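You operate a simulated robot arm through the tools that you are given. There is no shell and no other tool.

You run a simulated robot arm. Do the job below in one go: nothing can be reset, and whatever is moved stays where it is left.

TASK
Blow the peach can clean and stand it on the white lifter.
Fine: from the narrow tray; use the air box; shut its valve again; the other cans stay as they are. Set down upright: what you pick out.

It is judged by the outcome, as a careful person would: the job done as asked, and still so three seconds after it is handed in. It fails if anything else is knocked over, pushed out of place, dropped, spilled or broken.

THE ROBOT
A 6-joint arm with a two-finger gripper, fixed in place. Base frame: the origin is on the floor under the middle of its stand, x ahead of it, y to its left, z up. Lengths are in m, angles in rad, forces in N, time in s.
It reaches about 1.298 m from its shoulder. Its first joint turns from -2.601 to 2.601 rad. Payload 1.57 kg.
The TCP is the grasp point between the finger pads, 0.021 m short of the fingertips. In the tool frame z runs along the fingers and y along their closing line. The gripper opens to 0.07 m; its body begins 0.05 m behind the TCP.
Orientation is told as [roll, pitch, yaw] about the base's x, y, z axes, in that order, counted from this pose: with the fingers straight down and closing along the base's y, the tool's x points along the base's -x, its y along +y and its z along -z.

THE INTERFACE
- The arm moves only by the tool nudge_tool. Its argument "rows" is a list of rows, each an object of numbers (a shift or turn left out is 0, a gripper value left out holds the last): "tx", "ty", "tz": the shift along the base's x, y, z in cm; "rx", "ry", "rz": the turn, a rotation vector about the base's x, y, z in rad. In form: [{"tx": .., "ty": .., "tz": .., "rx": .., "ry": .., "rz": ..}, ...]. A call has 1 to 20 rows; each row is the pose to reach, as a shift and turn from the pose commanded when the call began. "claw" is the closure, from 0 (fully open) to 1 (shut), set as the call begins (left out, the last holds). A row lasts 0.2 s, in which the tool goes at most 0.05 m and 0.15 rad; a call with a longer step from one row to the next is refused whole, and so is a gripper value outside its range. Where a pose cannot be reached the arm comes as near as it can. A force on the tool above 40 N (or 10 N above the force at the start of the call, whichever is more), or a blocked arm, ends the call early, and 0.2 s more pass. Each finger travels about 0.0648 m/s and halts on what it meets, pressing with about 28 N; the grip force reading is that of the motor and also rises with nothing between the fingers. The clock runs only during rows and for 0.2 s after the last one: add rows that repeat a pose to give the fingers time. The reply holds the time, the measured pose of the TCP, the force on the tool along the base axes, the opening and the grip force, in the units named above and with some noise, with the torque about the TCP (base axes, N m) and any sound that the robot's microphone picked up, and new pictures: "pictures" is both (left out), scene, wrist or none.
- Cameras (640 x 400 px; columns grow to the right, rows downward): "scene" is fixed at [0.4017, -0.6499, 1.5827]; the picture's right is [-0.37, -0.93, 0.00], its down [-0.86, 0.35, -0.37] and it looks along [0.34, -0.14, -0.93] (base axes); focal length 214 px, centre (320, 200). "wrist" rides on the gripper at [0.079, 0.004, -0.081] in the tool frame; the picture's right is [-0.05, 1.00, 0.00], its down [-0.67, -0.04, -0.74] and it looks along [-0.74, -0.04, 0.67] (tool axes); focal length 256 px, centre (320, 200).
- raise_lower(by): slides the trunk up (or, below 0, down) by that many m; the arm rides with it, the base frame stays. It gives what a move gives, with no picture.
- probe_pixels(camera, pixels): for up to 12 pixels [column, row] of the newest picture of that camera ("zoom" is the newest enlarged one), the place [x, y, z] in the base frame of the surface seen there, good to about 0.003 m. It takes no simulated time.
- enlarge(camera, box): a new picture of the part [left, top, right, bottom] of that camera's present view, enlarged. It takes no simulated time.
- hand_in(): hands the job in; it is judged then, once.

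Leave the gripper open and the arm clear of the work at the hand-in unless told otherwise.

The tools are called after "Request:" as name(argument=value, ...) on one line, values as JSON. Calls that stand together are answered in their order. nudge_tool: Moves the arm, as the interface text tells. Its arguments: {"type":"object","properties":{"rows":{"type":"array"},"claw":{"type":"number"},"pictures":{"type":"string","enum":["both","scene","wrist","none"]}},"required":["rows"]} The other tools are called the same way: raise_lower (by) moves the trunk up or down; probe_pixels (camera, pixels) gives the place of the surface under pixels of a picture; enlarge (camera, box) takes an enlarged picture of a part of a camera's view; hand_in () hands the job in.

At the start:

```text
time: 0.0
tcp_pos: [0.3409, -0.5375, 1.2682]
tcp_rot: [-0.002, -0.002, 0.001]
ft_force: [-0.5, 0.0, 0.6]
torque: [-0.02, -0.01, 0.0]
width: 0.0703
gripper_force: 0.1
trunk travel left (down, up): [-0.95, 0.02]
```

scene: 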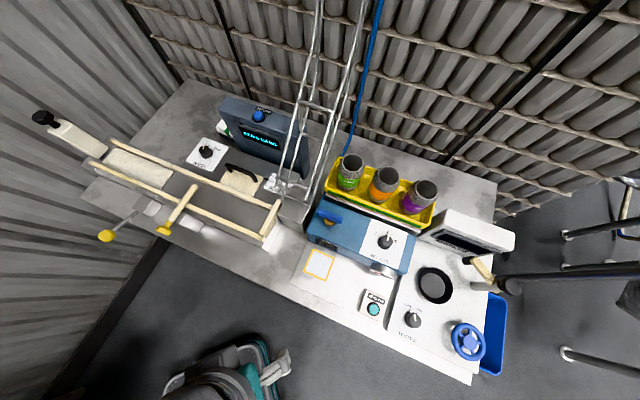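
wrist: 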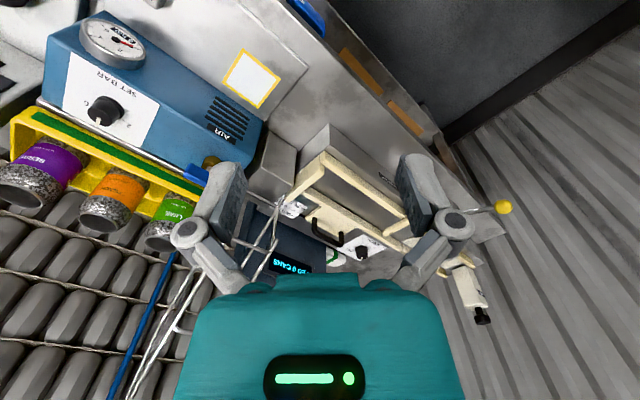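

I see a bench with a yellow tray holding three cans (green, orange, purple labels), a blue air box with a dial and a blue valve lever, and a white plate with several controls. I'll enlarge several regions to read the labels.

Request:
enlarge(camera="scene", box=[300, 140, 460, 240])

Request:
enlarge(camera="scene", box=[290, 200, 530, 380])

Request:
enlarge(camera="scene", box=[30, 90, 320, 260])

Request:
enlarge(camera="wrist", box=[0, 0, 320, 260])

```text
4.00 times, centred on (380, 190) of scene
```

zoom: 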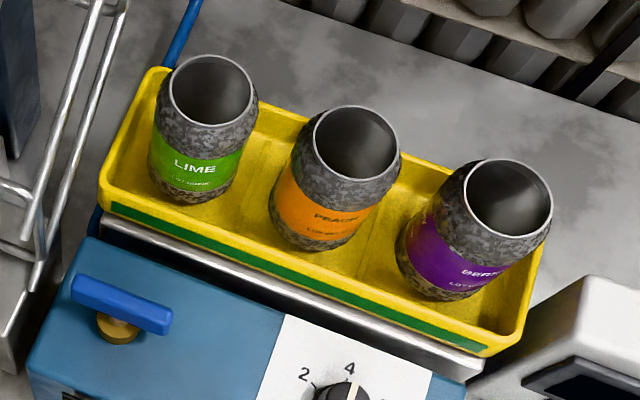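

```text
2.22 times, centred on (410, 290) of scene
```

zoom: 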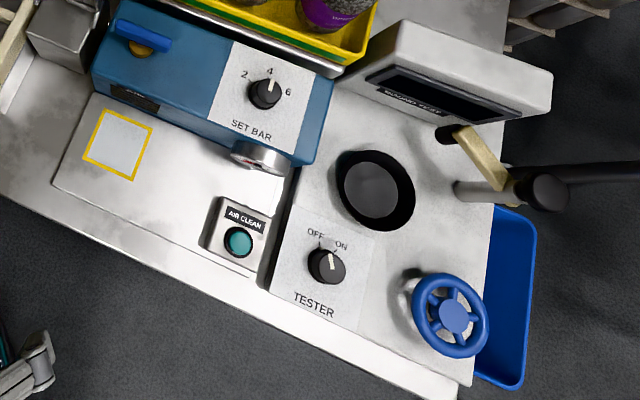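

```text
2.21 times, centred on (175, 175) of scene
```

zoom: 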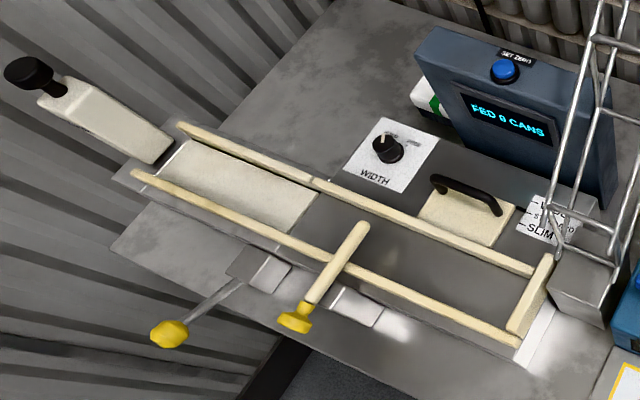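

```text
1.54 times, centred on (160, 130) of wrist
```

zoom: 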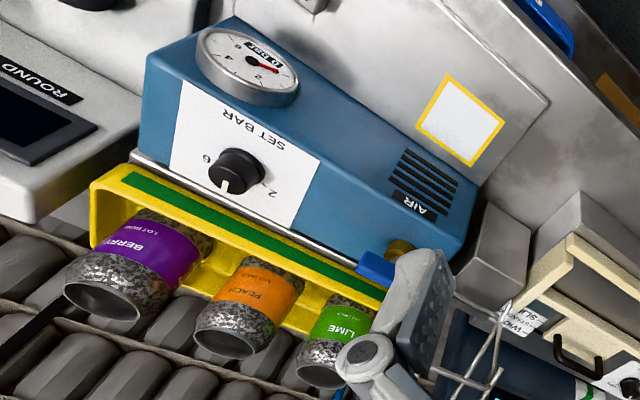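

The peach can is the orange-labelled middle one. I still have to find the white lifter and the air cleaning spot, so I'll look closer at the signs.

Request:
enlarge(camera="scene", box=[400, 190, 540, 280])

Request:
enlarge(camera="scene", box=[300, 195, 420, 270])

Request:
enlarge(camera="scene", box=[340, 260, 480, 360])

Request:
enlarge(camera="scene", box=[30, 100, 190, 250])

Request:
enlarge(camera="scene", box=[180, 90, 320, 250])

Request:
enlarge(camera="scene", box=[540, 150, 640, 400])

Request:
enlarge(camera="wrist", box=[200, 100, 520, 330])

Request:
enlarge(camera="wrist", box=[0, 0, 160, 110])

```text
4.44 times, centred on (470, 235) of scene
```

zoom: 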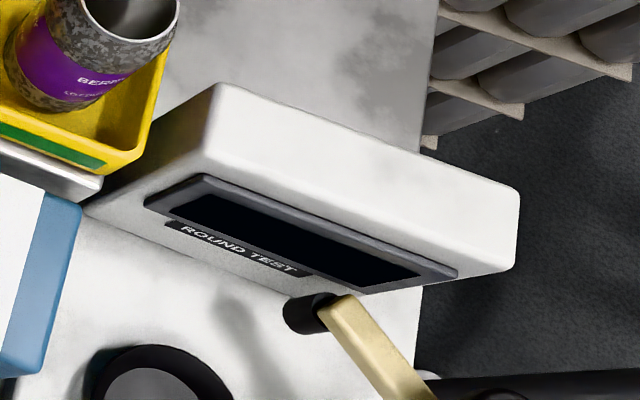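

```text
5.33 times, centred on (360, 232) of scene
```

zoom: 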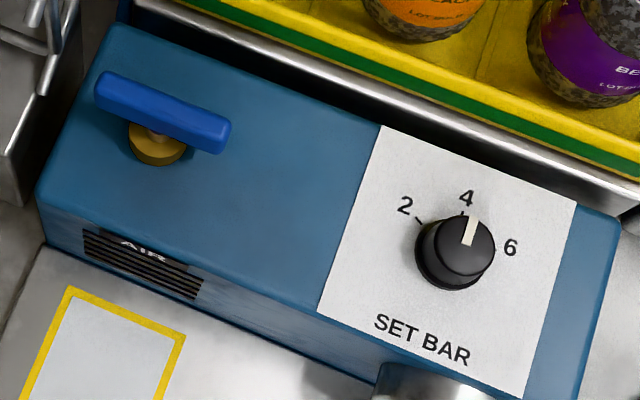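

```text
4.00 times, centred on (410, 310) of scene
```

zoom: 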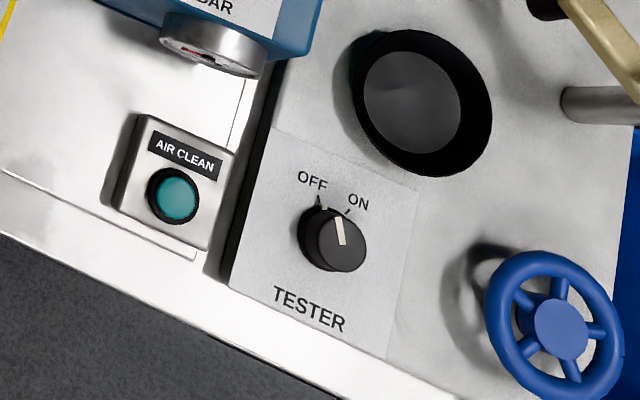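

```text
2.67 times, centred on (110, 175) of scene
```

zoom: 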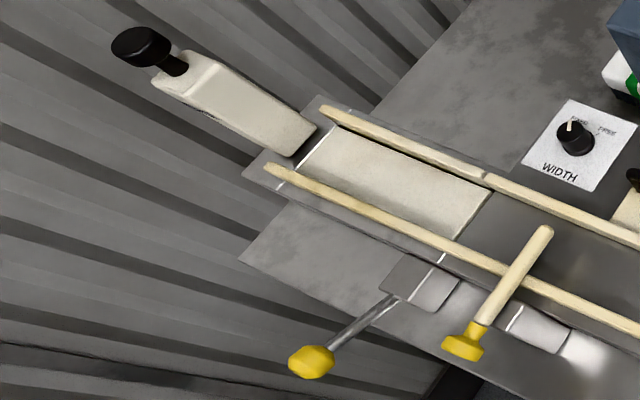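

```text
2.50 times, centred on (250, 170) of scene
```

zoom: 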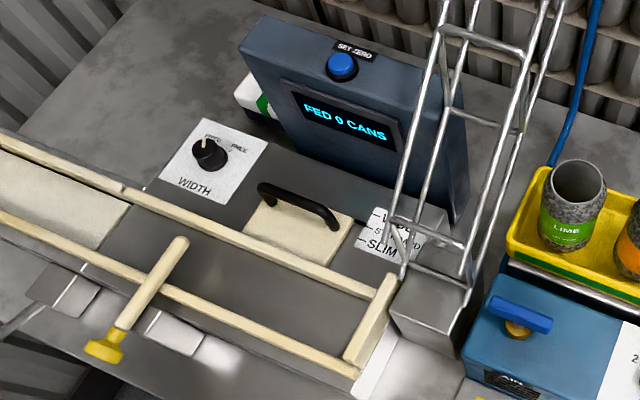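

```text
1.60 times, centred on (590, 275) of scene
```

zoom: 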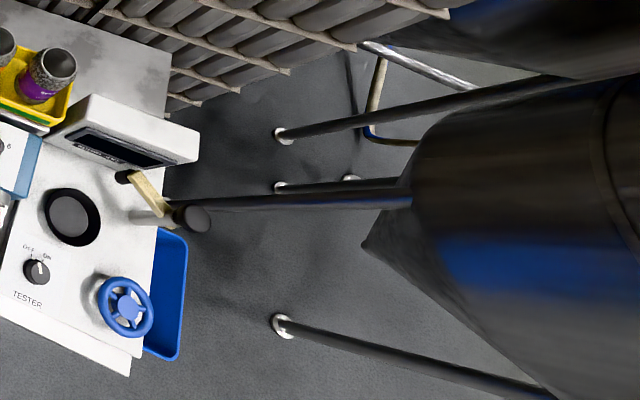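

```text
1.74 times, centred on (360, 215) of wrist
```

zoom: 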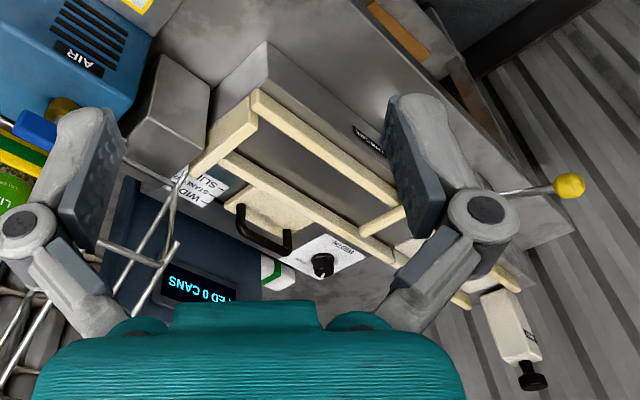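

```text
3.64 times, centred on (80, 55) of wrist
```

zoom: 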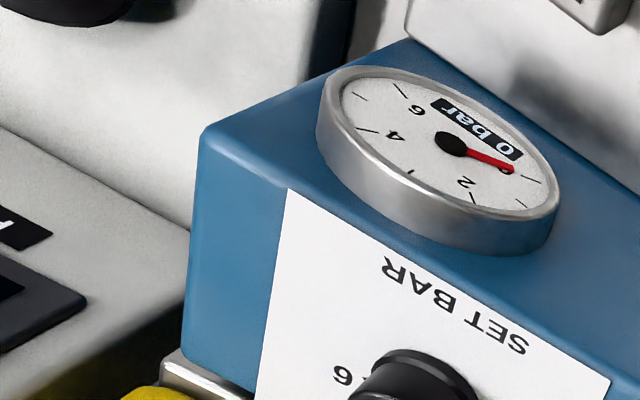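

I can see an air box with a lever valve, a SET BAR dial at about 4, a yellow-framed white square in front of its AIR vent, and an AIR CLEAN button. Next I'll probe the main points for their geometry.

Request:
probe_pixels(camera="scene", pixels=[[320, 264], [305, 270], [372, 309], [385, 241], [327, 218], [435, 285], [420, 270], [413, 318], [467, 341], [470, 240], [370, 285], [300, 290]])

Request:
probe_pixels(camera="scene", pixels=[[349, 178], [352, 162], [385, 190], [387, 175], [415, 205], [421, 188], [370, 200], [334, 192], [400, 215], [432, 222], [455, 190], [300, 200]])

Request:
probe_pixels(camera="scene", pixels=[[135, 168], [205, 195], [75, 138], [42, 117], [107, 236], [165, 230], [180, 205], [207, 151], [240, 180], [243, 166], [259, 117], [150, 207]])

```text
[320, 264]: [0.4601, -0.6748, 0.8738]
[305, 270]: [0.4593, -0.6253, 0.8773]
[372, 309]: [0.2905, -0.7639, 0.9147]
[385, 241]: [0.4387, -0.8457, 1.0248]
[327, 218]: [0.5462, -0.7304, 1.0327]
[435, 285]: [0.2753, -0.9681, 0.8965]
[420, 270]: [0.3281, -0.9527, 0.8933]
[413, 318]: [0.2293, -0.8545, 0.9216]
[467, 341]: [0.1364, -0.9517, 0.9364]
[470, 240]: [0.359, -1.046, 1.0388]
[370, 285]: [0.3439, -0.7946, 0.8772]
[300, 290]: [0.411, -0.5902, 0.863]
```

```text
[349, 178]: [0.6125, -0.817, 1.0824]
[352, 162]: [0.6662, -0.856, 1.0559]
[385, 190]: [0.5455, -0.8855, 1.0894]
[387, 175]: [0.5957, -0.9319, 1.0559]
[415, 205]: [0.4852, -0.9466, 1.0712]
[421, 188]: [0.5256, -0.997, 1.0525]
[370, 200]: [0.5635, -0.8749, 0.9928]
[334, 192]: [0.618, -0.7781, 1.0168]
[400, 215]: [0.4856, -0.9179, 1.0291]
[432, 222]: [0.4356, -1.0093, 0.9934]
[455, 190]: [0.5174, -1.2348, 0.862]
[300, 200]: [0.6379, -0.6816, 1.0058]
```

```text
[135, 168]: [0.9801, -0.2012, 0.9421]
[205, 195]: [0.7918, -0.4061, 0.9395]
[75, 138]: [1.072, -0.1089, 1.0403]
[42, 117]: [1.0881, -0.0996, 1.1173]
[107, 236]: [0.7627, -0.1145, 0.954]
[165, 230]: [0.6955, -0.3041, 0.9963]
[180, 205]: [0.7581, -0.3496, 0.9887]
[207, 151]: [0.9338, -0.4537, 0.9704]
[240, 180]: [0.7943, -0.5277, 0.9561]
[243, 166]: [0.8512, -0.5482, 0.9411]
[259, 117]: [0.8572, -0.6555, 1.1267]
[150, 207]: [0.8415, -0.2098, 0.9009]
```

I need to know what the tall wire chute, the blue hose and the right-hand parts occupy before moving, so I'll probe those.

Request:
probe_pixels(camera="scene", pixels=[[318, 60], [345, 60], [312, 110], [300, 140], [375, 20], [352, 130], [335, 100], [358, 10], [318, 10], [290, 185], [480, 268], [505, 285]])

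Request:
probe_pixels(camera="scene", pixels=[[220, 120], [290, 150], [240, 140], [270, 240], [500, 260], [490, 330], [440, 120], [200, 100], [110, 200], [350, 265], [392, 272], [410, 245]])

Request:
enlarge(camera="wrist", box=[330, 150, 420, 210])

Request:
enlarge(camera="wrist", box=[420, 230, 520, 330])

```text
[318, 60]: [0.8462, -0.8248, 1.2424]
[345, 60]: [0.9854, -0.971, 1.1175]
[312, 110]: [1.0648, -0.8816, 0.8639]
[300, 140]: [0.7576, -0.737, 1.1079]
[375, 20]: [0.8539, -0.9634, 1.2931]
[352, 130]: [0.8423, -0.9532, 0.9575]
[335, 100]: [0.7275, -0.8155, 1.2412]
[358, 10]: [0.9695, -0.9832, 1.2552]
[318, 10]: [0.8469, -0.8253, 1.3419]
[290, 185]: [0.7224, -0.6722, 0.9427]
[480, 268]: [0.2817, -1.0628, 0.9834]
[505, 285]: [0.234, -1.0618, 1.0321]
```

```text
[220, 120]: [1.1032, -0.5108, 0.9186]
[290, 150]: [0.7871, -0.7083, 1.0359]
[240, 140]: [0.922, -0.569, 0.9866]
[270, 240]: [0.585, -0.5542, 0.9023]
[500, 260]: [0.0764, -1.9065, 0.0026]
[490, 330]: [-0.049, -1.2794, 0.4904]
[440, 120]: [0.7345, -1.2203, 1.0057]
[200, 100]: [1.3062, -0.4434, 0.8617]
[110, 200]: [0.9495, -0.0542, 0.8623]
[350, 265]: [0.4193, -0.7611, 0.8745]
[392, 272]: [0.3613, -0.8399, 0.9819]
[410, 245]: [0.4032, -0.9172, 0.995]
```

```text
6.67 times, centred on (375, 180) of wrist
```

zoom: 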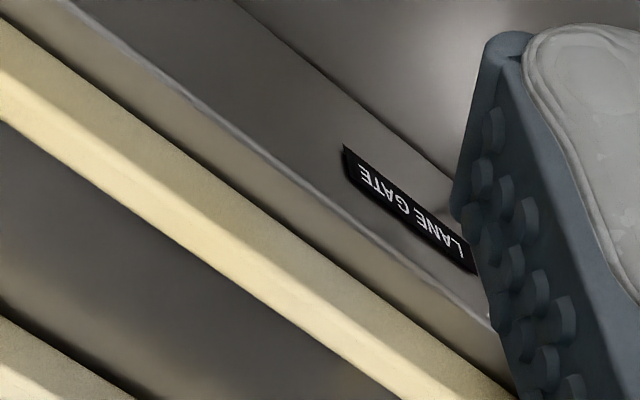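

```text
4.00 times, centred on (470, 280) of wrist
```

zoom: 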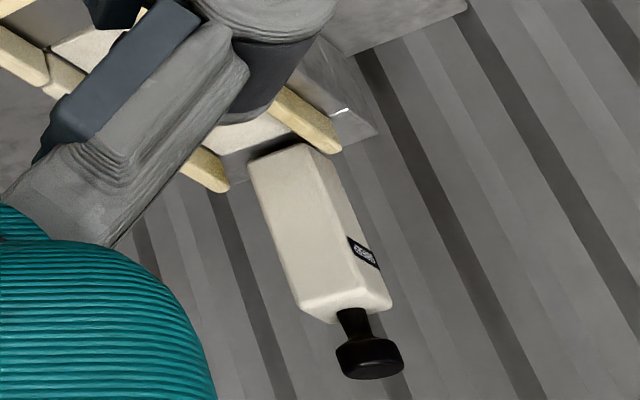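

The left machine has a LANE GATE sign and another small sign on the black-knobbed arm. I'll move the hand high over toward the left, well above everything there, to read these signs.

Request:
nudge_tool(rows=[{"tx": 2.5, "ty": 3.3}, {"tx": 5, "ty": 6.6}, {"tx": 7.5, "ty": 9.9}, {"tx": 10, "ty": 13.2}, {"tx": 12.5, "ty": 16.5}, {"tx": 15, "ty": 19.8}, {"tx": 17.5, "ty": 23.1}, {"tx": 20, "ty": 26.4}, {"tx": 22.5, "ty": 29.7}, {"tx": 25, "ty": 33}, {"tx": 25, "ty": 33}])

```text
time: 2.4
tcp_pos: [0.5894, -0.2055, 1.2695]
tcp_rot: [0.001, 0.001, 0.0]
ft_force: [1.2, 0.1, -0.1]
torque: [-0.02, 0.0, 0.05]
width: 0.07
gripper_force: 0.0
trunk travel left (down, up): [-0.95, 0.02]
```

scene: 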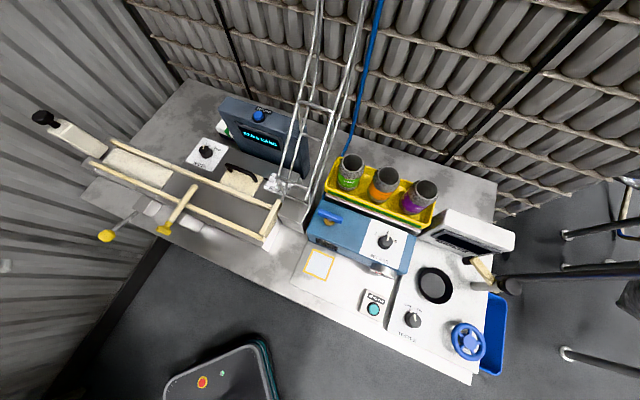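
wrist: 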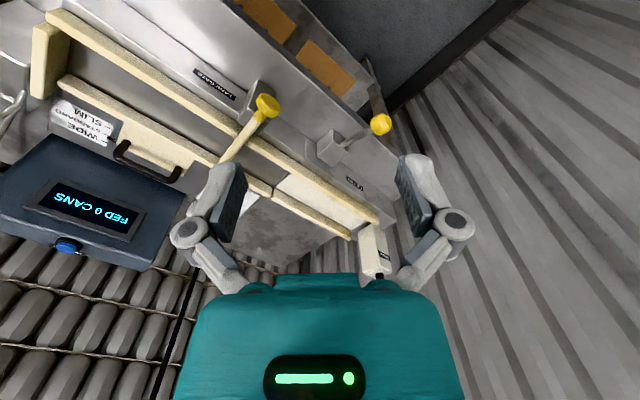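

Several signs are now in view (at about (215,83), (355,183), (383,255)). I'll enlarge them.

Request:
enlarge(camera="wrist", box=[320, 160, 400, 210])

Request:
enlarge(camera="wrist", box=[350, 220, 410, 285])

Request:
enlarge(camera="wrist", box=[180, 60, 420, 260])

Request:
enlarge(camera="wrist", box=[20, 80, 200, 200])

```text
8.00 times, centred on (360, 185) of wrist
```

zoom: 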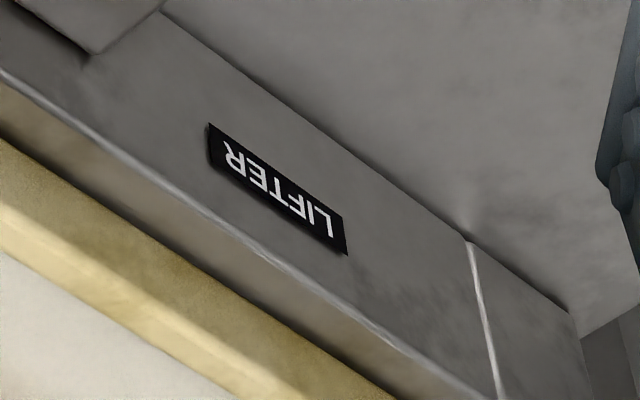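

```text
6.15 times, centred on (380, 252) of wrist
```

zoom: 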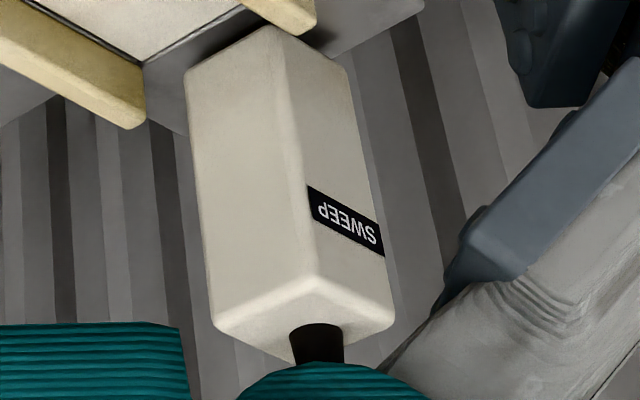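

```text
2.00 times, centred on (300, 160) of wrist
```

zoom: 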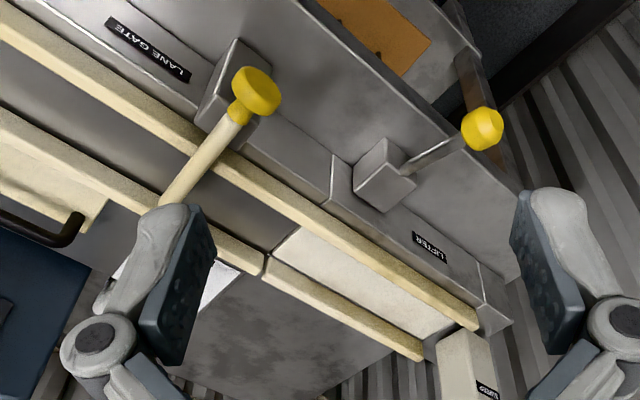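

```text
3.33 times, centred on (110, 140) of wrist
```

zoom: 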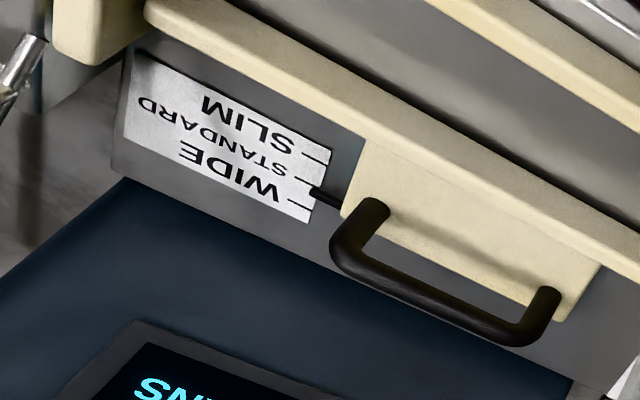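

The white plate at the end of the lane is signed LIFTER, so that is where the can goes. The cream arm beyond it is a SWEEP, to be left alone. Next I'll move the hand in front of the air box, turned so the camera looks across the bench, to study the button, vent, valve and gauge.

Request:
nudge_tool(rows=[{"tx": -3.6, "ty": -2.9, "tz": -0.6, "rz": -0.063}, {"tx": -7.2, "ty": -5.8, "tz": -1.2, "rz": -0.126}, {"tx": -10.8, "ty": -8.7, "tz": -1.8, "rz": -0.19}, {"tx": -14.4, "ty": -11.6, "tz": -2.4, "rz": -0.253}, {"tx": -18, "ty": -14.5, "tz": -3, "rz": -0.316}, {"tx": -21.6, "ty": -17.4, "tz": -3.6, "rz": -0.38}, {"tx": -25.2, "ty": -20.3, "tz": -4.2, "rz": -0.443}, {"tx": -28.8, "ty": -23.2, "tz": -4.8, "rz": -0.506}, {"tx": -32.4, "ty": -26.1, "tz": -5.4, "rz": -0.57}, {"tx": -36, "ty": -29, "tz": -6, "rz": -0.633}, {"tx": -40, "ty": -32, "tz": -6.6, "rz": -0.7}, {"tx": -40, "ty": -32, "tz": -6.6, "rz": -0.7}])

```text
refused: row 11 steps farther than a row can; nothing moved
```

The last step was slightly over the 5 cm limit, so I'm re-spacing the same move evenly.

Request:
nudge_tool(rows=[{"tx": -3.6, "ty": -2.9, "tz": -0.6, "rz": -0.063}, {"tx": -7.2, "ty": -5.8, "tz": -1.2, "rz": -0.126}, {"tx": -10.8, "ty": -8.7, "tz": -1.8, "rz": -0.19}, {"tx": -14.4, "ty": -11.6, "tz": -2.4, "rz": -0.253}, {"tx": -18, "ty": -14.5, "tz": -3, "rz": -0.316}, {"tx": -21.6, "ty": -17.4, "tz": -3.6, "rz": -0.38}, {"tx": -25.2, "ty": -20.3, "tz": -4.2, "rz": -0.443}, {"tx": -28.8, "ty": -23.2, "tz": -4.8, "rz": -0.506}, {"tx": -32.4, "ty": -26.1, "tz": -5.4, "rz": -0.57}, {"tx": -36, "ty": -29, "tz": -6, "rz": -0.633}, {"tx": -39, "ty": -31.5, "tz": -6.6, "rz": -0.7}, {"tx": -39, "ty": -31.5, "tz": -6.6, "rz": -0.7}])

```text
time: 5.0
tcp_pos: [0.1993, -0.5212, 1.2694]
tcp_rot: [0.001, 0.001, -0.699]
ft_force: [0.4, 0.2, 1.0]
torque: [0.03, 0.01, -0.01]
width: 0.0701
gripper_force: 0.0
out of reach, approached as far as the arm can: row 1, 2, 3, 4, 5, 6, 7, 8, 9, 10, 11, 12
trunk travel left (down, up): [-0.95, 0.02]
```

scene: 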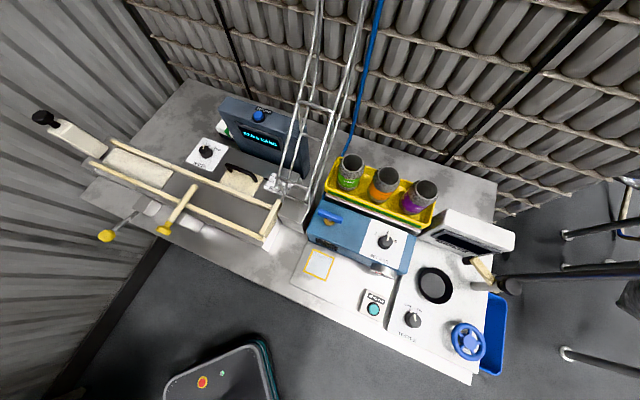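
wrist: 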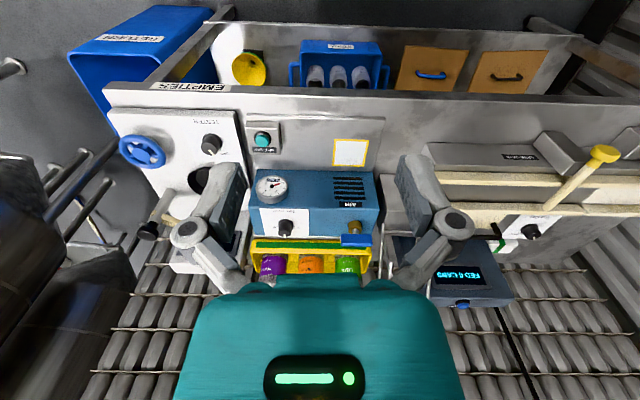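

The arm kept z = 1.27 and reported that lower was out of reach, so the trunk probably has to come down for low work. First I'll read the air box details: button at (263,137), square (350,152), gauge (271,185).

Request:
enlarge(camera="wrist", box=[230, 105, 400, 215])

Request:
enlarge(camera="wrist", box=[240, 165, 390, 285])

Request:
enlarge(camera="wrist", box=[240, 110, 300, 165])

Request:
probe_pixels(camera="wrist", pixels=[[263, 137], [337, 140], [366, 140], [335, 164], [366, 164], [350, 152], [250, 168], [300, 148], [350, 188], [380, 120], [255, 206], [374, 206]])

Request:
probe_pixels(camera="scene", pixels=[[220, 370], [250, 380]])

```text
3.64 times, centred on (315, 160) of wrist
```

zoom: 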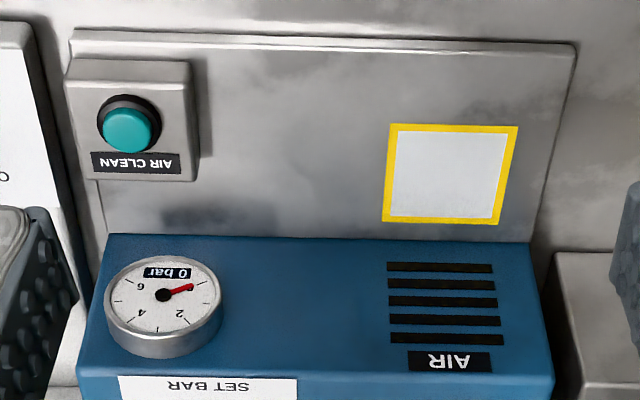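

```text
3.33 times, centred on (315, 225) of wrist
```

zoom: 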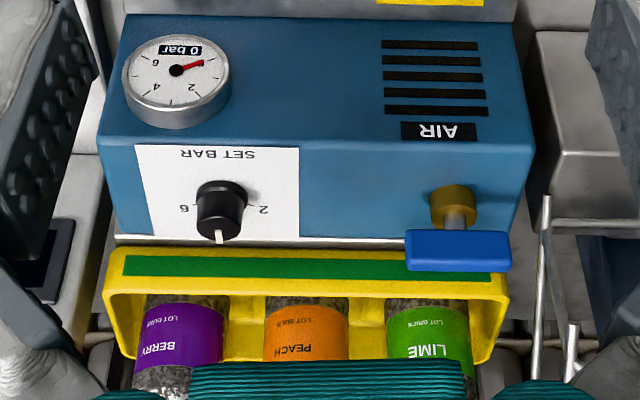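

```text
7.27 times, centred on (270, 138) of wrist
```

zoom: 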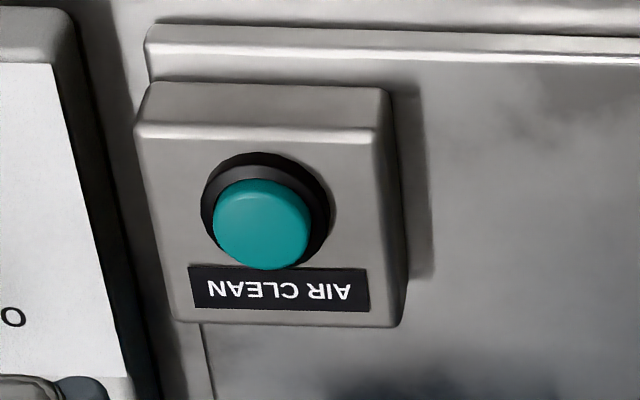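

```text
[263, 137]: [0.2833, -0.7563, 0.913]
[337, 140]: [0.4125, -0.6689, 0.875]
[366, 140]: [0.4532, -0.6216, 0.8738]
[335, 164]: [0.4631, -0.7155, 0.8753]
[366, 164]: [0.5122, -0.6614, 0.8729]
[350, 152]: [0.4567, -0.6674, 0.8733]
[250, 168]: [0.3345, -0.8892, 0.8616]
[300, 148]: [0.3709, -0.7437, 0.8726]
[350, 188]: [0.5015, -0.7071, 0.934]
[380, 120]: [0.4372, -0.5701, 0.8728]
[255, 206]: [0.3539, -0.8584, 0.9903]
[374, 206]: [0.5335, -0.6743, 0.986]
```

```text
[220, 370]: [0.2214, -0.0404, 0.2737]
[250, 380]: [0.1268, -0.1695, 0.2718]
```

The air box has a teal AIR CLEAN push button, a gauge reading 0 bar, and the yellow-framed square in front of its vent. I'll test whether the arm goes lower by itself from here; there is free space below.

Request:
nudge_tool(rows=[{"tz": -2}, {"tz": -4}, {"tz": -4}], pictures="none")

```text
time: 5.8
tcp_pos: [0.1984, -0.5226, 1.2692]
tcp_rot: [0.0, 0.001, -0.699]
ft_force: [-0.9, 0.1, 0.0]
torque: [-0.03, -0.01, -0.03]
width: 0.0699
gripper_force: 0.1
out of reach, approached as far as the arm can: row 1, 2, 3
trunk travel left (down, up): [-0.95, 0.02]
```

The arm is at its lower limit with the trunk this high. I'll lower the trunk 0.10 m; the hand is in free air in front of the bench.

Request:
raise_lower(by=-0.1)

```text
time: 7.1
tcp_pos: [0.1982, -0.5223, 1.1697]
tcp_rot: [0.001, 0.0, -0.7]
ft_force: [0.5, -1.1, 0.8]
torque: [-0.01, -0.03, -0.01]
width: 0.0699
gripper_force: 0.0
trunk travel left (down, up): [-0.85, 0.12]
```

The trunk carries the hand down one for one. I'll lower another 0.15 m; the hand (0.20, -0.52) is about 0.13 m in front of the bench edge, in free air.

Request:
raise_lower(by=-0.15)

Request:
nudge_tool(rows=[{"tz": 4}, {"tz": 8}, {"tz": 12}, {"tz": 12}])

```text
time: 8.9
tcp_pos: [0.2003, -0.5223, 1.02]
tcp_rot: [0.0, 0.0, -0.7]
ft_force: [-0.3, 0.5, -0.3]
torque: [-0.01, -0.05, 0.03]
width: 0.0699
gripper_force: 0.0
trunk travel left (down, up): [-0.7, 0.27]
```

```text
time: 9.9
tcp_pos: [0.1989, -0.5219, 1.0188]
tcp_rot: [0.001, 0.0, -0.698]
ft_force: [-0.1, -0.2, -0.4]
torque: [-0.02, -0.02, 0.02]
width: 0.0698
gripper_force: 0.1
out of reach, approached as far as the arm can: row 1, 2, 3, 4
trunk travel left (down, up): [-0.7, 0.27]
```

scene: 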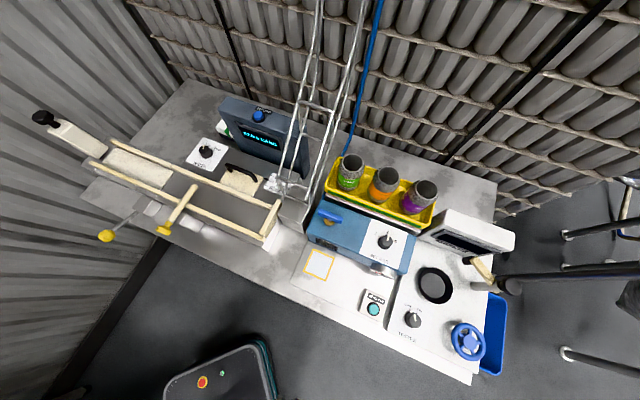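
wrist: 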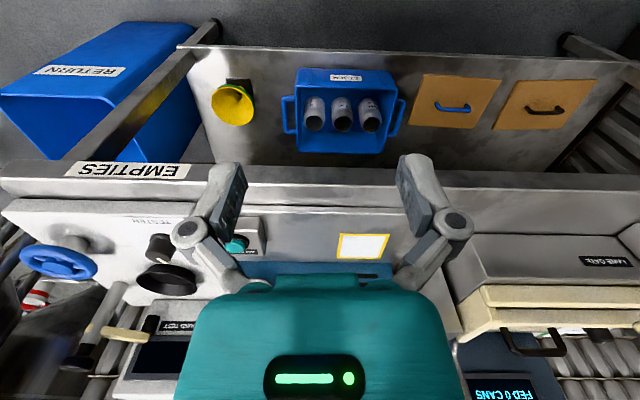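

Raising by the arm is also refused: height is set by the trunk only, while the arm moves in the horizontal plane and turns. I'll raise the trunk well clear, then move above the bench front to look at the cans and valve closely.

Request:
raise_lower(by=0.25)

Request:
nudge_tool(rows=[{"tx": 3, "ty": -3.6, "rz": -0.036}, {"tx": 6, "ty": -7.2, "rz": -0.036}, {"tx": 9, "ty": -10.8, "rz": -0.036}, {"tx": 12, "ty": -14.4, "rz": -0.036}, {"tx": 15, "ty": -18, "rz": -0.036}, {"tx": 18.4, "ty": -21.6, "rz": -0.036}, {"tx": 18.4, "ty": -21.6, "rz": -0.036}])

```text
time: 12.5
tcp_pos: [0.1991, -0.5219, 1.2702]
tcp_rot: [0.0, 0.001, -0.7]
ft_force: [0.4, -0.9, -0.5]
torque: [0.01, 0.0, 0.05]
width: 0.0701
gripper_force: 0.1
trunk travel left (down, up): [-0.95, 0.02]
```

```text
time: 14.1
tcp_pos: [0.3831, -0.7374, 1.2691]
tcp_rot: [0.0, 0.0, -0.736]
ft_force: [-0.6, 0.4, -0.1]
torque: [-0.03, -0.04, 0.01]
width: 0.07
gripper_force: 0.1
trunk travel left (down, up): [-0.95, 0.02]
```

scene: 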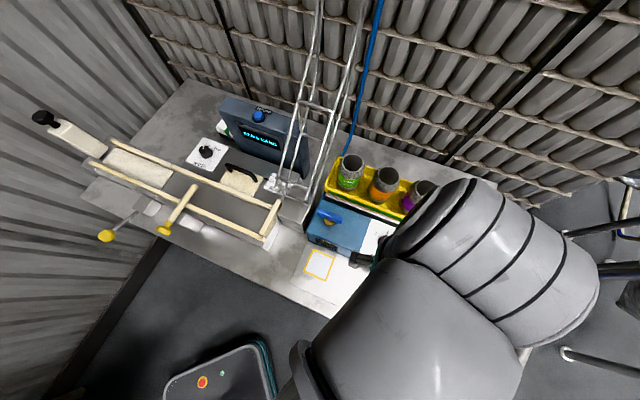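
wrist: 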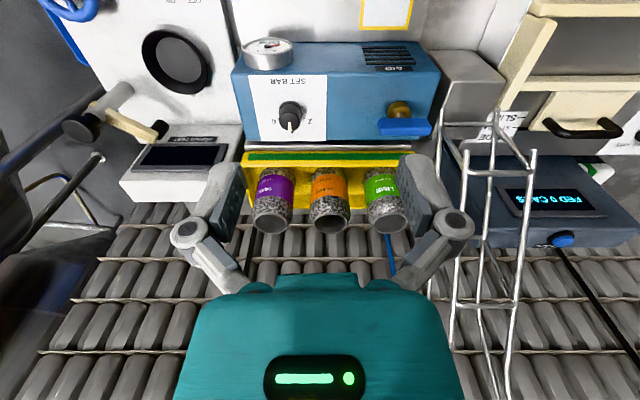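

The can group is visible now. I'll zoom on it for accurate probing, plus the valve, and probe the arm links to know their height.

Request:
probe_pixels(camera="scene", pixels=[[430, 320], [500, 260], [350, 340], [450, 210], [580, 280], [385, 256], [368, 254]])

Request:
enlarge(camera="wrist", box=[240, 150, 420, 250])

```text
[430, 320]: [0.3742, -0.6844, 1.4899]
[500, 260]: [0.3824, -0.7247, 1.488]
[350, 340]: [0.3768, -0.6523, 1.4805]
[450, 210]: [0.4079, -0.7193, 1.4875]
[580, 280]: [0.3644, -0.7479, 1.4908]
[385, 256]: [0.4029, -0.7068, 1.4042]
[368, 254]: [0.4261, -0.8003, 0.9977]
```

```text
3.56 times, centred on (330, 200) of wrist
```

zoom: 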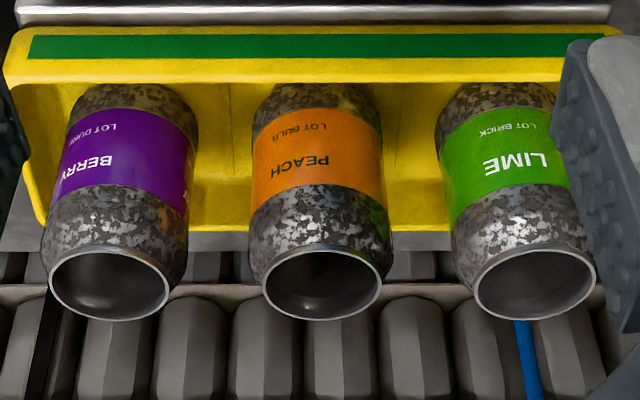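

I'll probe the peach can's rim, sides and label, and also its neighbours and the tray edges in the zoom.

Request:
probe_pixels(camera="zoom", pixels=[[264, 285], [380, 285], [320, 318], [318, 252], [318, 200], [318, 150], [318, 100], [262, 150], [375, 150], [256, 220], [385, 220], [320, 68]])

Request:
probe_pixels(camera="zoom", pixels=[[110, 318], [108, 252], [50, 280], [168, 285], [534, 317], [530, 250], [475, 285], [594, 275], [180, 150], [445, 150], [220, 120], [415, 190]])

```text
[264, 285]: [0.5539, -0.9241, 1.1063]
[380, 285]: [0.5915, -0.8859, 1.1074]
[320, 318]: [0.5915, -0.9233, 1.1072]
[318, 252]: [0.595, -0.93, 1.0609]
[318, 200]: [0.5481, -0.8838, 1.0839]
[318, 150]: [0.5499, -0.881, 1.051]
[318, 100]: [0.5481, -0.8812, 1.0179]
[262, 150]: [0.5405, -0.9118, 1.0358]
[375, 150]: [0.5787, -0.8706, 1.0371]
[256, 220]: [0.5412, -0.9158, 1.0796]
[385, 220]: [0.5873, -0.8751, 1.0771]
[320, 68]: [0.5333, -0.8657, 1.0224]
```

```text
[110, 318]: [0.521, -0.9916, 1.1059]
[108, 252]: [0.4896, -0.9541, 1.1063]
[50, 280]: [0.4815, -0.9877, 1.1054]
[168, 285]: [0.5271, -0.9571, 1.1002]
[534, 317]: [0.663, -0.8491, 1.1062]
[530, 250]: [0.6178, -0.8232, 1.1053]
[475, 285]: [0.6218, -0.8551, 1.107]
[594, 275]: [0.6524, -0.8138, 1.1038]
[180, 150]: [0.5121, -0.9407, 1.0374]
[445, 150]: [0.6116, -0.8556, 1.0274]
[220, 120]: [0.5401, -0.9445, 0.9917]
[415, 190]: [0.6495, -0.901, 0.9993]
```

Peach can: rim centre about (0.572, -0.905), rim z 1.107, body diameter about 0.065, neighbours about 0.096 away. The tight side is between cans, so I'll grip front-to-back. Next I'll zoom on the valve and probe it.

Request:
enlarge(camera="wrist", box=[360, 90, 450, 150])

```text
6.67 times, centred on (405, 120) of wrist
```

zoom: 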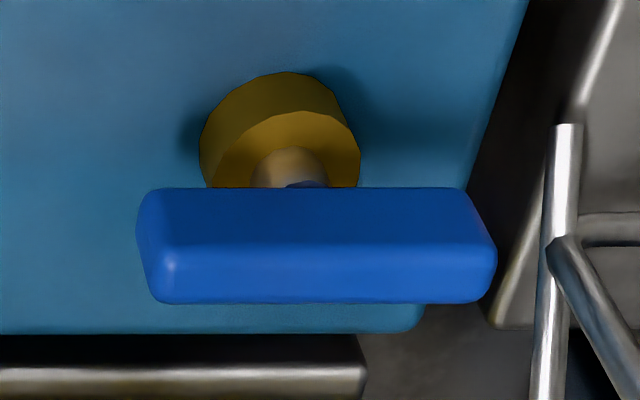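

Request:
probe_pixels(camera="zoom", pixels=[[150, 225], [480, 225], [315, 215], [315, 270], [160, 245], [485, 245], [315, 195], [240, 130], [330, 150], [290, 150], [160, 290], [480, 290]])

Request:
probe_pixels(camera="scene", pixels=[[322, 214], [340, 221], [332, 217], [328, 222], [312, 208]])

Request:
enlarge(camera="scene", box=[300, 195, 364, 235])

```text
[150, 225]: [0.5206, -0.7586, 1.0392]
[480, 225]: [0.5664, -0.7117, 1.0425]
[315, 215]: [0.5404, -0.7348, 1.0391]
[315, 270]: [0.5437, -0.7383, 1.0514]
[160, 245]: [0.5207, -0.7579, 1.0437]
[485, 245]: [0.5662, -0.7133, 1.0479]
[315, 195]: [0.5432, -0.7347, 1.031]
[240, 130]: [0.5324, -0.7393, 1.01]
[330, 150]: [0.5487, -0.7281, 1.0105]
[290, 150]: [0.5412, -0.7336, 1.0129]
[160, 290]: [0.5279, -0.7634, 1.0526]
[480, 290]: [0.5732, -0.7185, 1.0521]
```

```text
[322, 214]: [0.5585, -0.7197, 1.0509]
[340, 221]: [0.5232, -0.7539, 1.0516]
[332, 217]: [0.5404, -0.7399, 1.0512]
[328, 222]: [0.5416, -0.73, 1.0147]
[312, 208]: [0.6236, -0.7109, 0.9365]
```

```text
10.00 times, centred on (332, 215) of scene
```

zoom: 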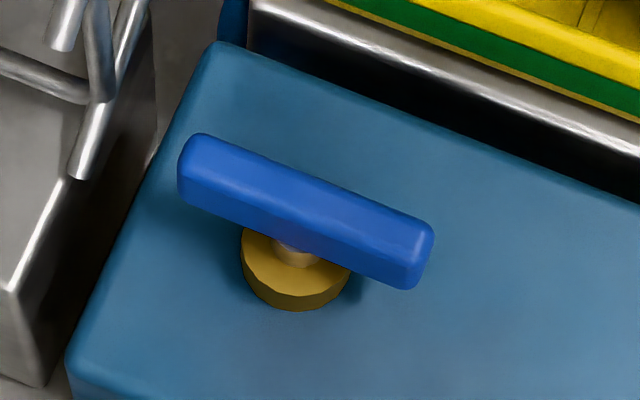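

The lever lies along the bench, its centre near (0.547, -0.738), top z 1.052, about 0.066 long. I'll check the hand's shape in the scene view to judge clearances.

Request:
enlarge(camera="scene", box=[320, 220, 440, 295])

Request:
probe_pixels(camera="scene", pixels=[[358, 258], [370, 262], [380, 250], [385, 240]])

```text
5.33 times, centred on (380, 258) of scene
```

zoom: 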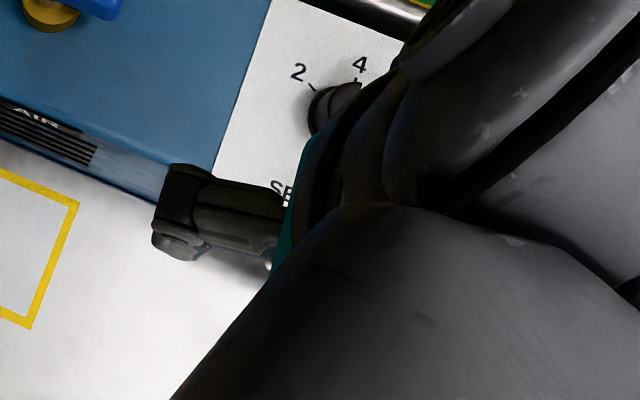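

```text
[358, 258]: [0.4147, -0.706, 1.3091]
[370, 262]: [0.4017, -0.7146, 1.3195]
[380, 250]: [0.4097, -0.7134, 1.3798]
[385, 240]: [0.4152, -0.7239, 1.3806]
```

There is no bulky camera body, just the finger linkage, which reaches about 0.05 out to each side. I'll turn the hand by +1.57 (fingers closing front-to-back) while moving high over the peach can; the fingertips stay at z 1.25, well above the can tops at 1.107.

Request:
nudge_tool(rows=[{"tx": 1.57, "ty": -1.4, "rz": 0.131}, {"tx": 3.15, "ty": -2.79, "rz": 0.262}, {"tx": 4.72, "ty": -4.19, "rz": 0.393}, {"tx": 6.3, "ty": -5.58, "rz": 0.524}, {"tx": 7.87, "ty": -6.98, "rz": 0.655}, {"tx": 9.45, "ty": -8.38, "rz": 0.786}, {"tx": 11.02, "ty": -9.78, "rz": 0.917}, {"tx": 12.6, "ty": -11.17, "rz": 1.048}, {"tx": 14.17, "ty": -12.57, "rz": 1.179}, {"tx": 15.75, "ty": -13.96, "rz": 1.31}, {"tx": 17.32, "ty": -15.36, "rz": 1.441}, {"tx": 18.9, "ty": -16.76, "rz": 1.572}, {"tx": 18.9, "ty": -16.76, "rz": 1.572}])

```text
time: 16.9
tcp_pos: [0.5726, -0.9061, 1.2692]
tcp_rot: [-0.001, 0.001, 0.837]
ft_force: [0.1, 0.8, -0.4]
torque: [-0.04, 0.03, 0.02]
width: 0.07
gripper_force: 0.0
trunk travel left (down, up): [-0.95, 0.02]
```

scene: 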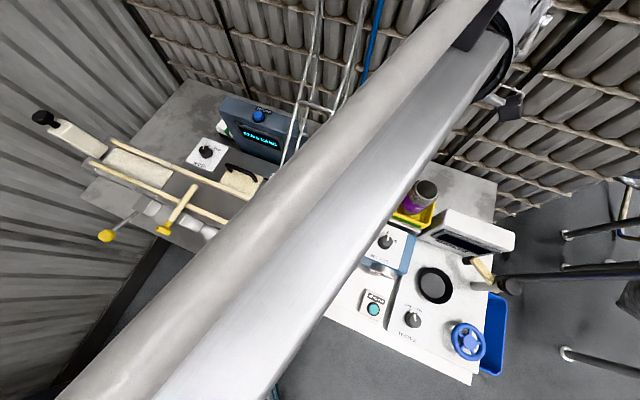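
wrist: 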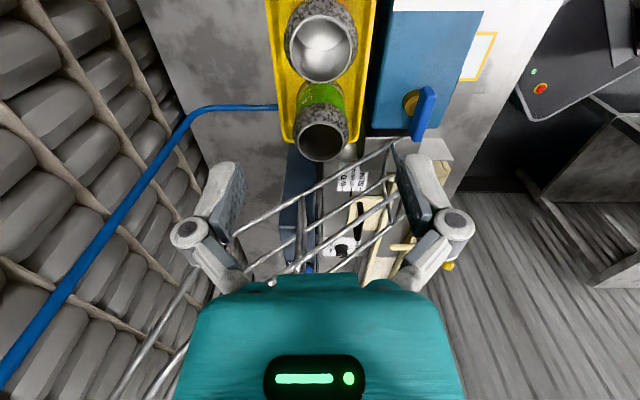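

The hand is over the peach can. The wrist view shows the peach can at the top (320,40), with lime below it. I'll zoom and probe the rim for precise centering.

Request:
enlarge(camera="wrist", box=[260, 0, 390, 85])

```text
4.71 times, centred on (325, 42) of wrist
```

zoom: 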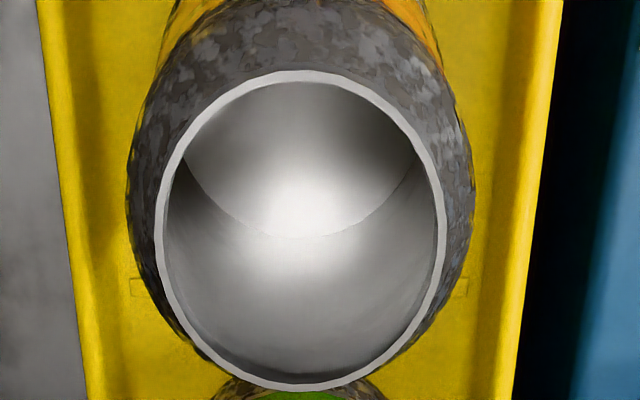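

I'll probe the rim at four sides and the tray walls.

Request:
probe_pixels(camera="zoom", pixels=[[160, 230], [441, 230], [297, 77], [300, 384], [187, 140], [415, 140], [190, 340], [415, 340], [145, 150], [455, 150], [60, 100], [540, 100]])

```text
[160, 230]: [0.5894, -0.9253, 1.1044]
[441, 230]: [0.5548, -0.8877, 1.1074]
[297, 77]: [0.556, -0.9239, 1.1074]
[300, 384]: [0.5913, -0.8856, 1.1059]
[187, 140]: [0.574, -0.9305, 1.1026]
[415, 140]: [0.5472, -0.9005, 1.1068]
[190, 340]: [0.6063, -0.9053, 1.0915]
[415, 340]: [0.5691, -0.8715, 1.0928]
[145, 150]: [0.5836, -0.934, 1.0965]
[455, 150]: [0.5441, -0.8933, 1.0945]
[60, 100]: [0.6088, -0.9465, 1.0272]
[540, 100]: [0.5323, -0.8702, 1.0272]
```

The rim centre agrees with the hand position within about 1 mm. I'll check the arm link's clearance to the chute before lowering.

Request:
probe_pixels(camera="scene", pixels=[[240, 210], [330, 110], [400, 30], [430, 140], [480, 80], [510, 20], [510, 105], [300, 320]])

Request:
probe_pixels(camera="wrist", pixels=[[385, 150], [300, 190], [270, 215], [385, 185], [330, 215], [210, 300]])

```text
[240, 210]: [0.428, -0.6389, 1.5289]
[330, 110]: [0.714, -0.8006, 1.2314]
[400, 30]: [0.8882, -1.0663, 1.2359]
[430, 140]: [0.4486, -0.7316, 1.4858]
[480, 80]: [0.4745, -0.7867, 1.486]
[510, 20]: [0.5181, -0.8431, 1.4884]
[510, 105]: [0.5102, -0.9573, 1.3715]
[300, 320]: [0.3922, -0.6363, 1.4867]
```

```text
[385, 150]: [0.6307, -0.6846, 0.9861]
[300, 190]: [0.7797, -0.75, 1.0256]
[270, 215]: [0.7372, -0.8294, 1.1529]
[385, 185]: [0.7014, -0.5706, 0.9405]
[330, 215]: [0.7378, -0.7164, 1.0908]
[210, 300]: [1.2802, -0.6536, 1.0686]
```

The links stay clear of the chute (about 0.18 m). I'll lower the trunk 0.154 m so the fingertips reach just below the rim level, z about 1.094.

Request:
raise_lower(by=-0.154)

Request:
nudge_tool(rows=[{"tx": 0}])

```text
time: 18.6
tcp_pos: [0.5747, -0.9052, 1.1142]
tcp_rot: [0.0, -0.002, 0.835]
ft_force: [0.2, 0.3, -0.3]
torque: [0.01, -0.04, 0.02]
width: 0.0701
gripper_force: 0.1
trunk travel left (down, up): [-0.796, 0.174]
```

```text
time: 19.0
tcp_pos: [0.573, -0.9062, 1.1151]
tcp_rot: [0.0, -0.001, 0.836]
ft_force: [1.1, -0.4, 0.2]
torque: [0.03, 0.01, 0.03]
width: 0.0699
gripper_force: 0.1
trunk travel left (down, up): [-0.796, 0.174]
```

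scene: 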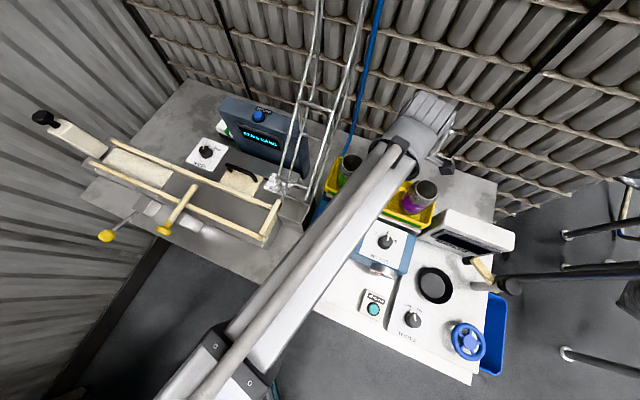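
wrist: 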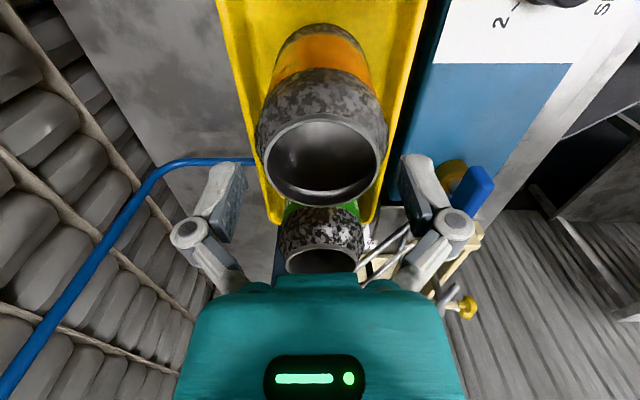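

The fingers straddle the rim. I'll zoom in to judge whether the can is centered between the pads before going deeper.

Request:
enlarge(camera="wrist", box=[220, 100, 420, 225])

```text
3.20 times, centred on (320, 162) of wrist
```

zoom: 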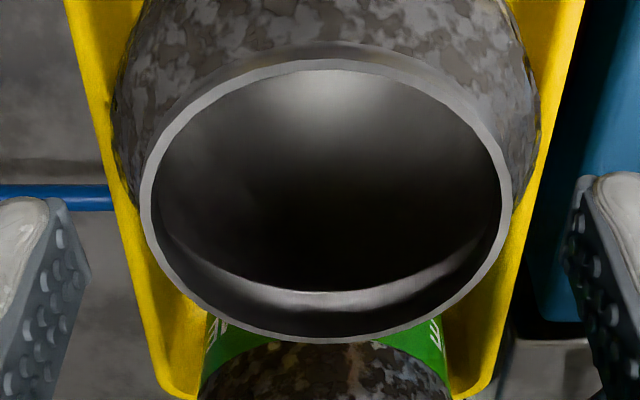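

Request:
probe_pixels(camera="zoom", pixels=[[144, 190], [509, 190], [325, 64], [325, 336], [175, 120], [480, 120], [120, 120], [530, 120], [60, 260], [590, 260], [75, 300], [575, 300]])

```text
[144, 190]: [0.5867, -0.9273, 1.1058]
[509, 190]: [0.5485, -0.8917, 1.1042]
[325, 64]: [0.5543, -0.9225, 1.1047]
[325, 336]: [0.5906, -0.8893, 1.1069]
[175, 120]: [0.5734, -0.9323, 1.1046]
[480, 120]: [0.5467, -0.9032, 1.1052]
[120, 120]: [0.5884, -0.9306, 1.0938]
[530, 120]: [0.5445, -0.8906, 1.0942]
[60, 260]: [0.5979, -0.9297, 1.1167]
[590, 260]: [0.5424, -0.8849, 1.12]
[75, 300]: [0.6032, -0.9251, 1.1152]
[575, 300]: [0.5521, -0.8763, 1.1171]
```

Pad midpoint and can midpoint agree within 1 mm across. I'll lower 0.02 m and check force, then another 0.02 m.

Request:
raise_lower(by=-0.02)

```text
time: 19.7
tcp_pos: [0.5726, -0.9048, 1.0951]
tcp_rot: [0.001, 0.0, 0.837]
ft_force: [0.1, -0.4, -0.1]
torque: [-0.02, 0.0, -0.01]
width: 0.07
gripper_force: 0.0
trunk travel left (down, up): [-0.776, 0.194]
```

No contact force. I'll lower the second 0.02 m.

Request:
raise_lower(by=-0.02)

Request:
nudge_tool(rows=[{"tx": 0}], pictures="wrist")

```text
time: 20.4
tcp_pos: [0.5727, -0.9063, 1.0749]
tcp_rot: [0.002, 0.001, 0.836]
ft_force: [-0.4, 0.2, -0.2]
torque: [-0.03, 0.01, 0.0]
width: 0.0698
gripper_force: 0.0
trunk travel left (down, up): [-0.756, 0.214]
```

```text
time: 20.8
tcp_pos: [0.5733, -0.9067, 1.075]
tcp_rot: [0.0, 0.0, 0.836]
ft_force: [-0.1, -0.1, -0.2]
torque: [0.0, -0.02, 0.0]
width: 0.0702
gripper_force: 0.0
trunk travel left (down, up): [-0.756, 0.214]
```

wrist: 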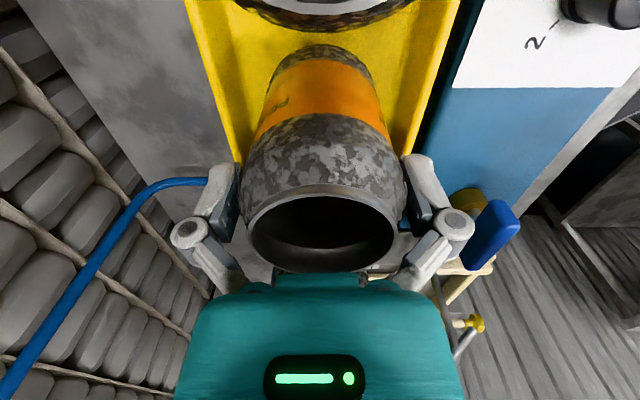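

The can sits between the pads with no contact. I'll close the fingers onto it.

Request:
nudge_tool(rows=[{"tx": 0}, {"tx": 0}, {"tx": 0}, {"tx": 0}], claw=0.4, pictures="wrist")

```text
time: 21.8
tcp_pos: [0.5725, -0.9054, 1.0755]
tcp_rot: [0.0, 0.0, 0.836]
ft_force: [-0.1, -0.9, 3.9]
torque: [-0.04, 0.02, 0.04]
width: 0.0641
gripper_force: 27.8
trunk travel left (down, up): [-0.756, 0.214]
```

wrist: 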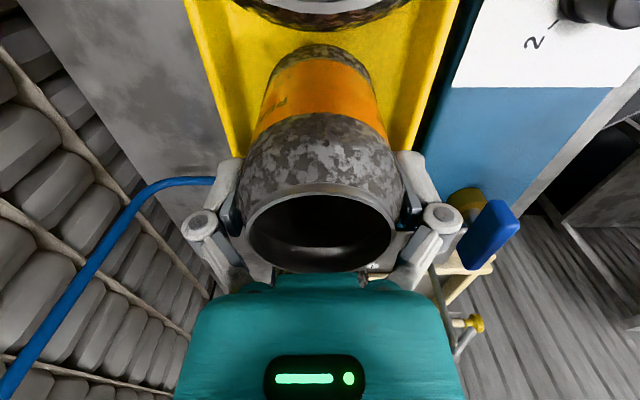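

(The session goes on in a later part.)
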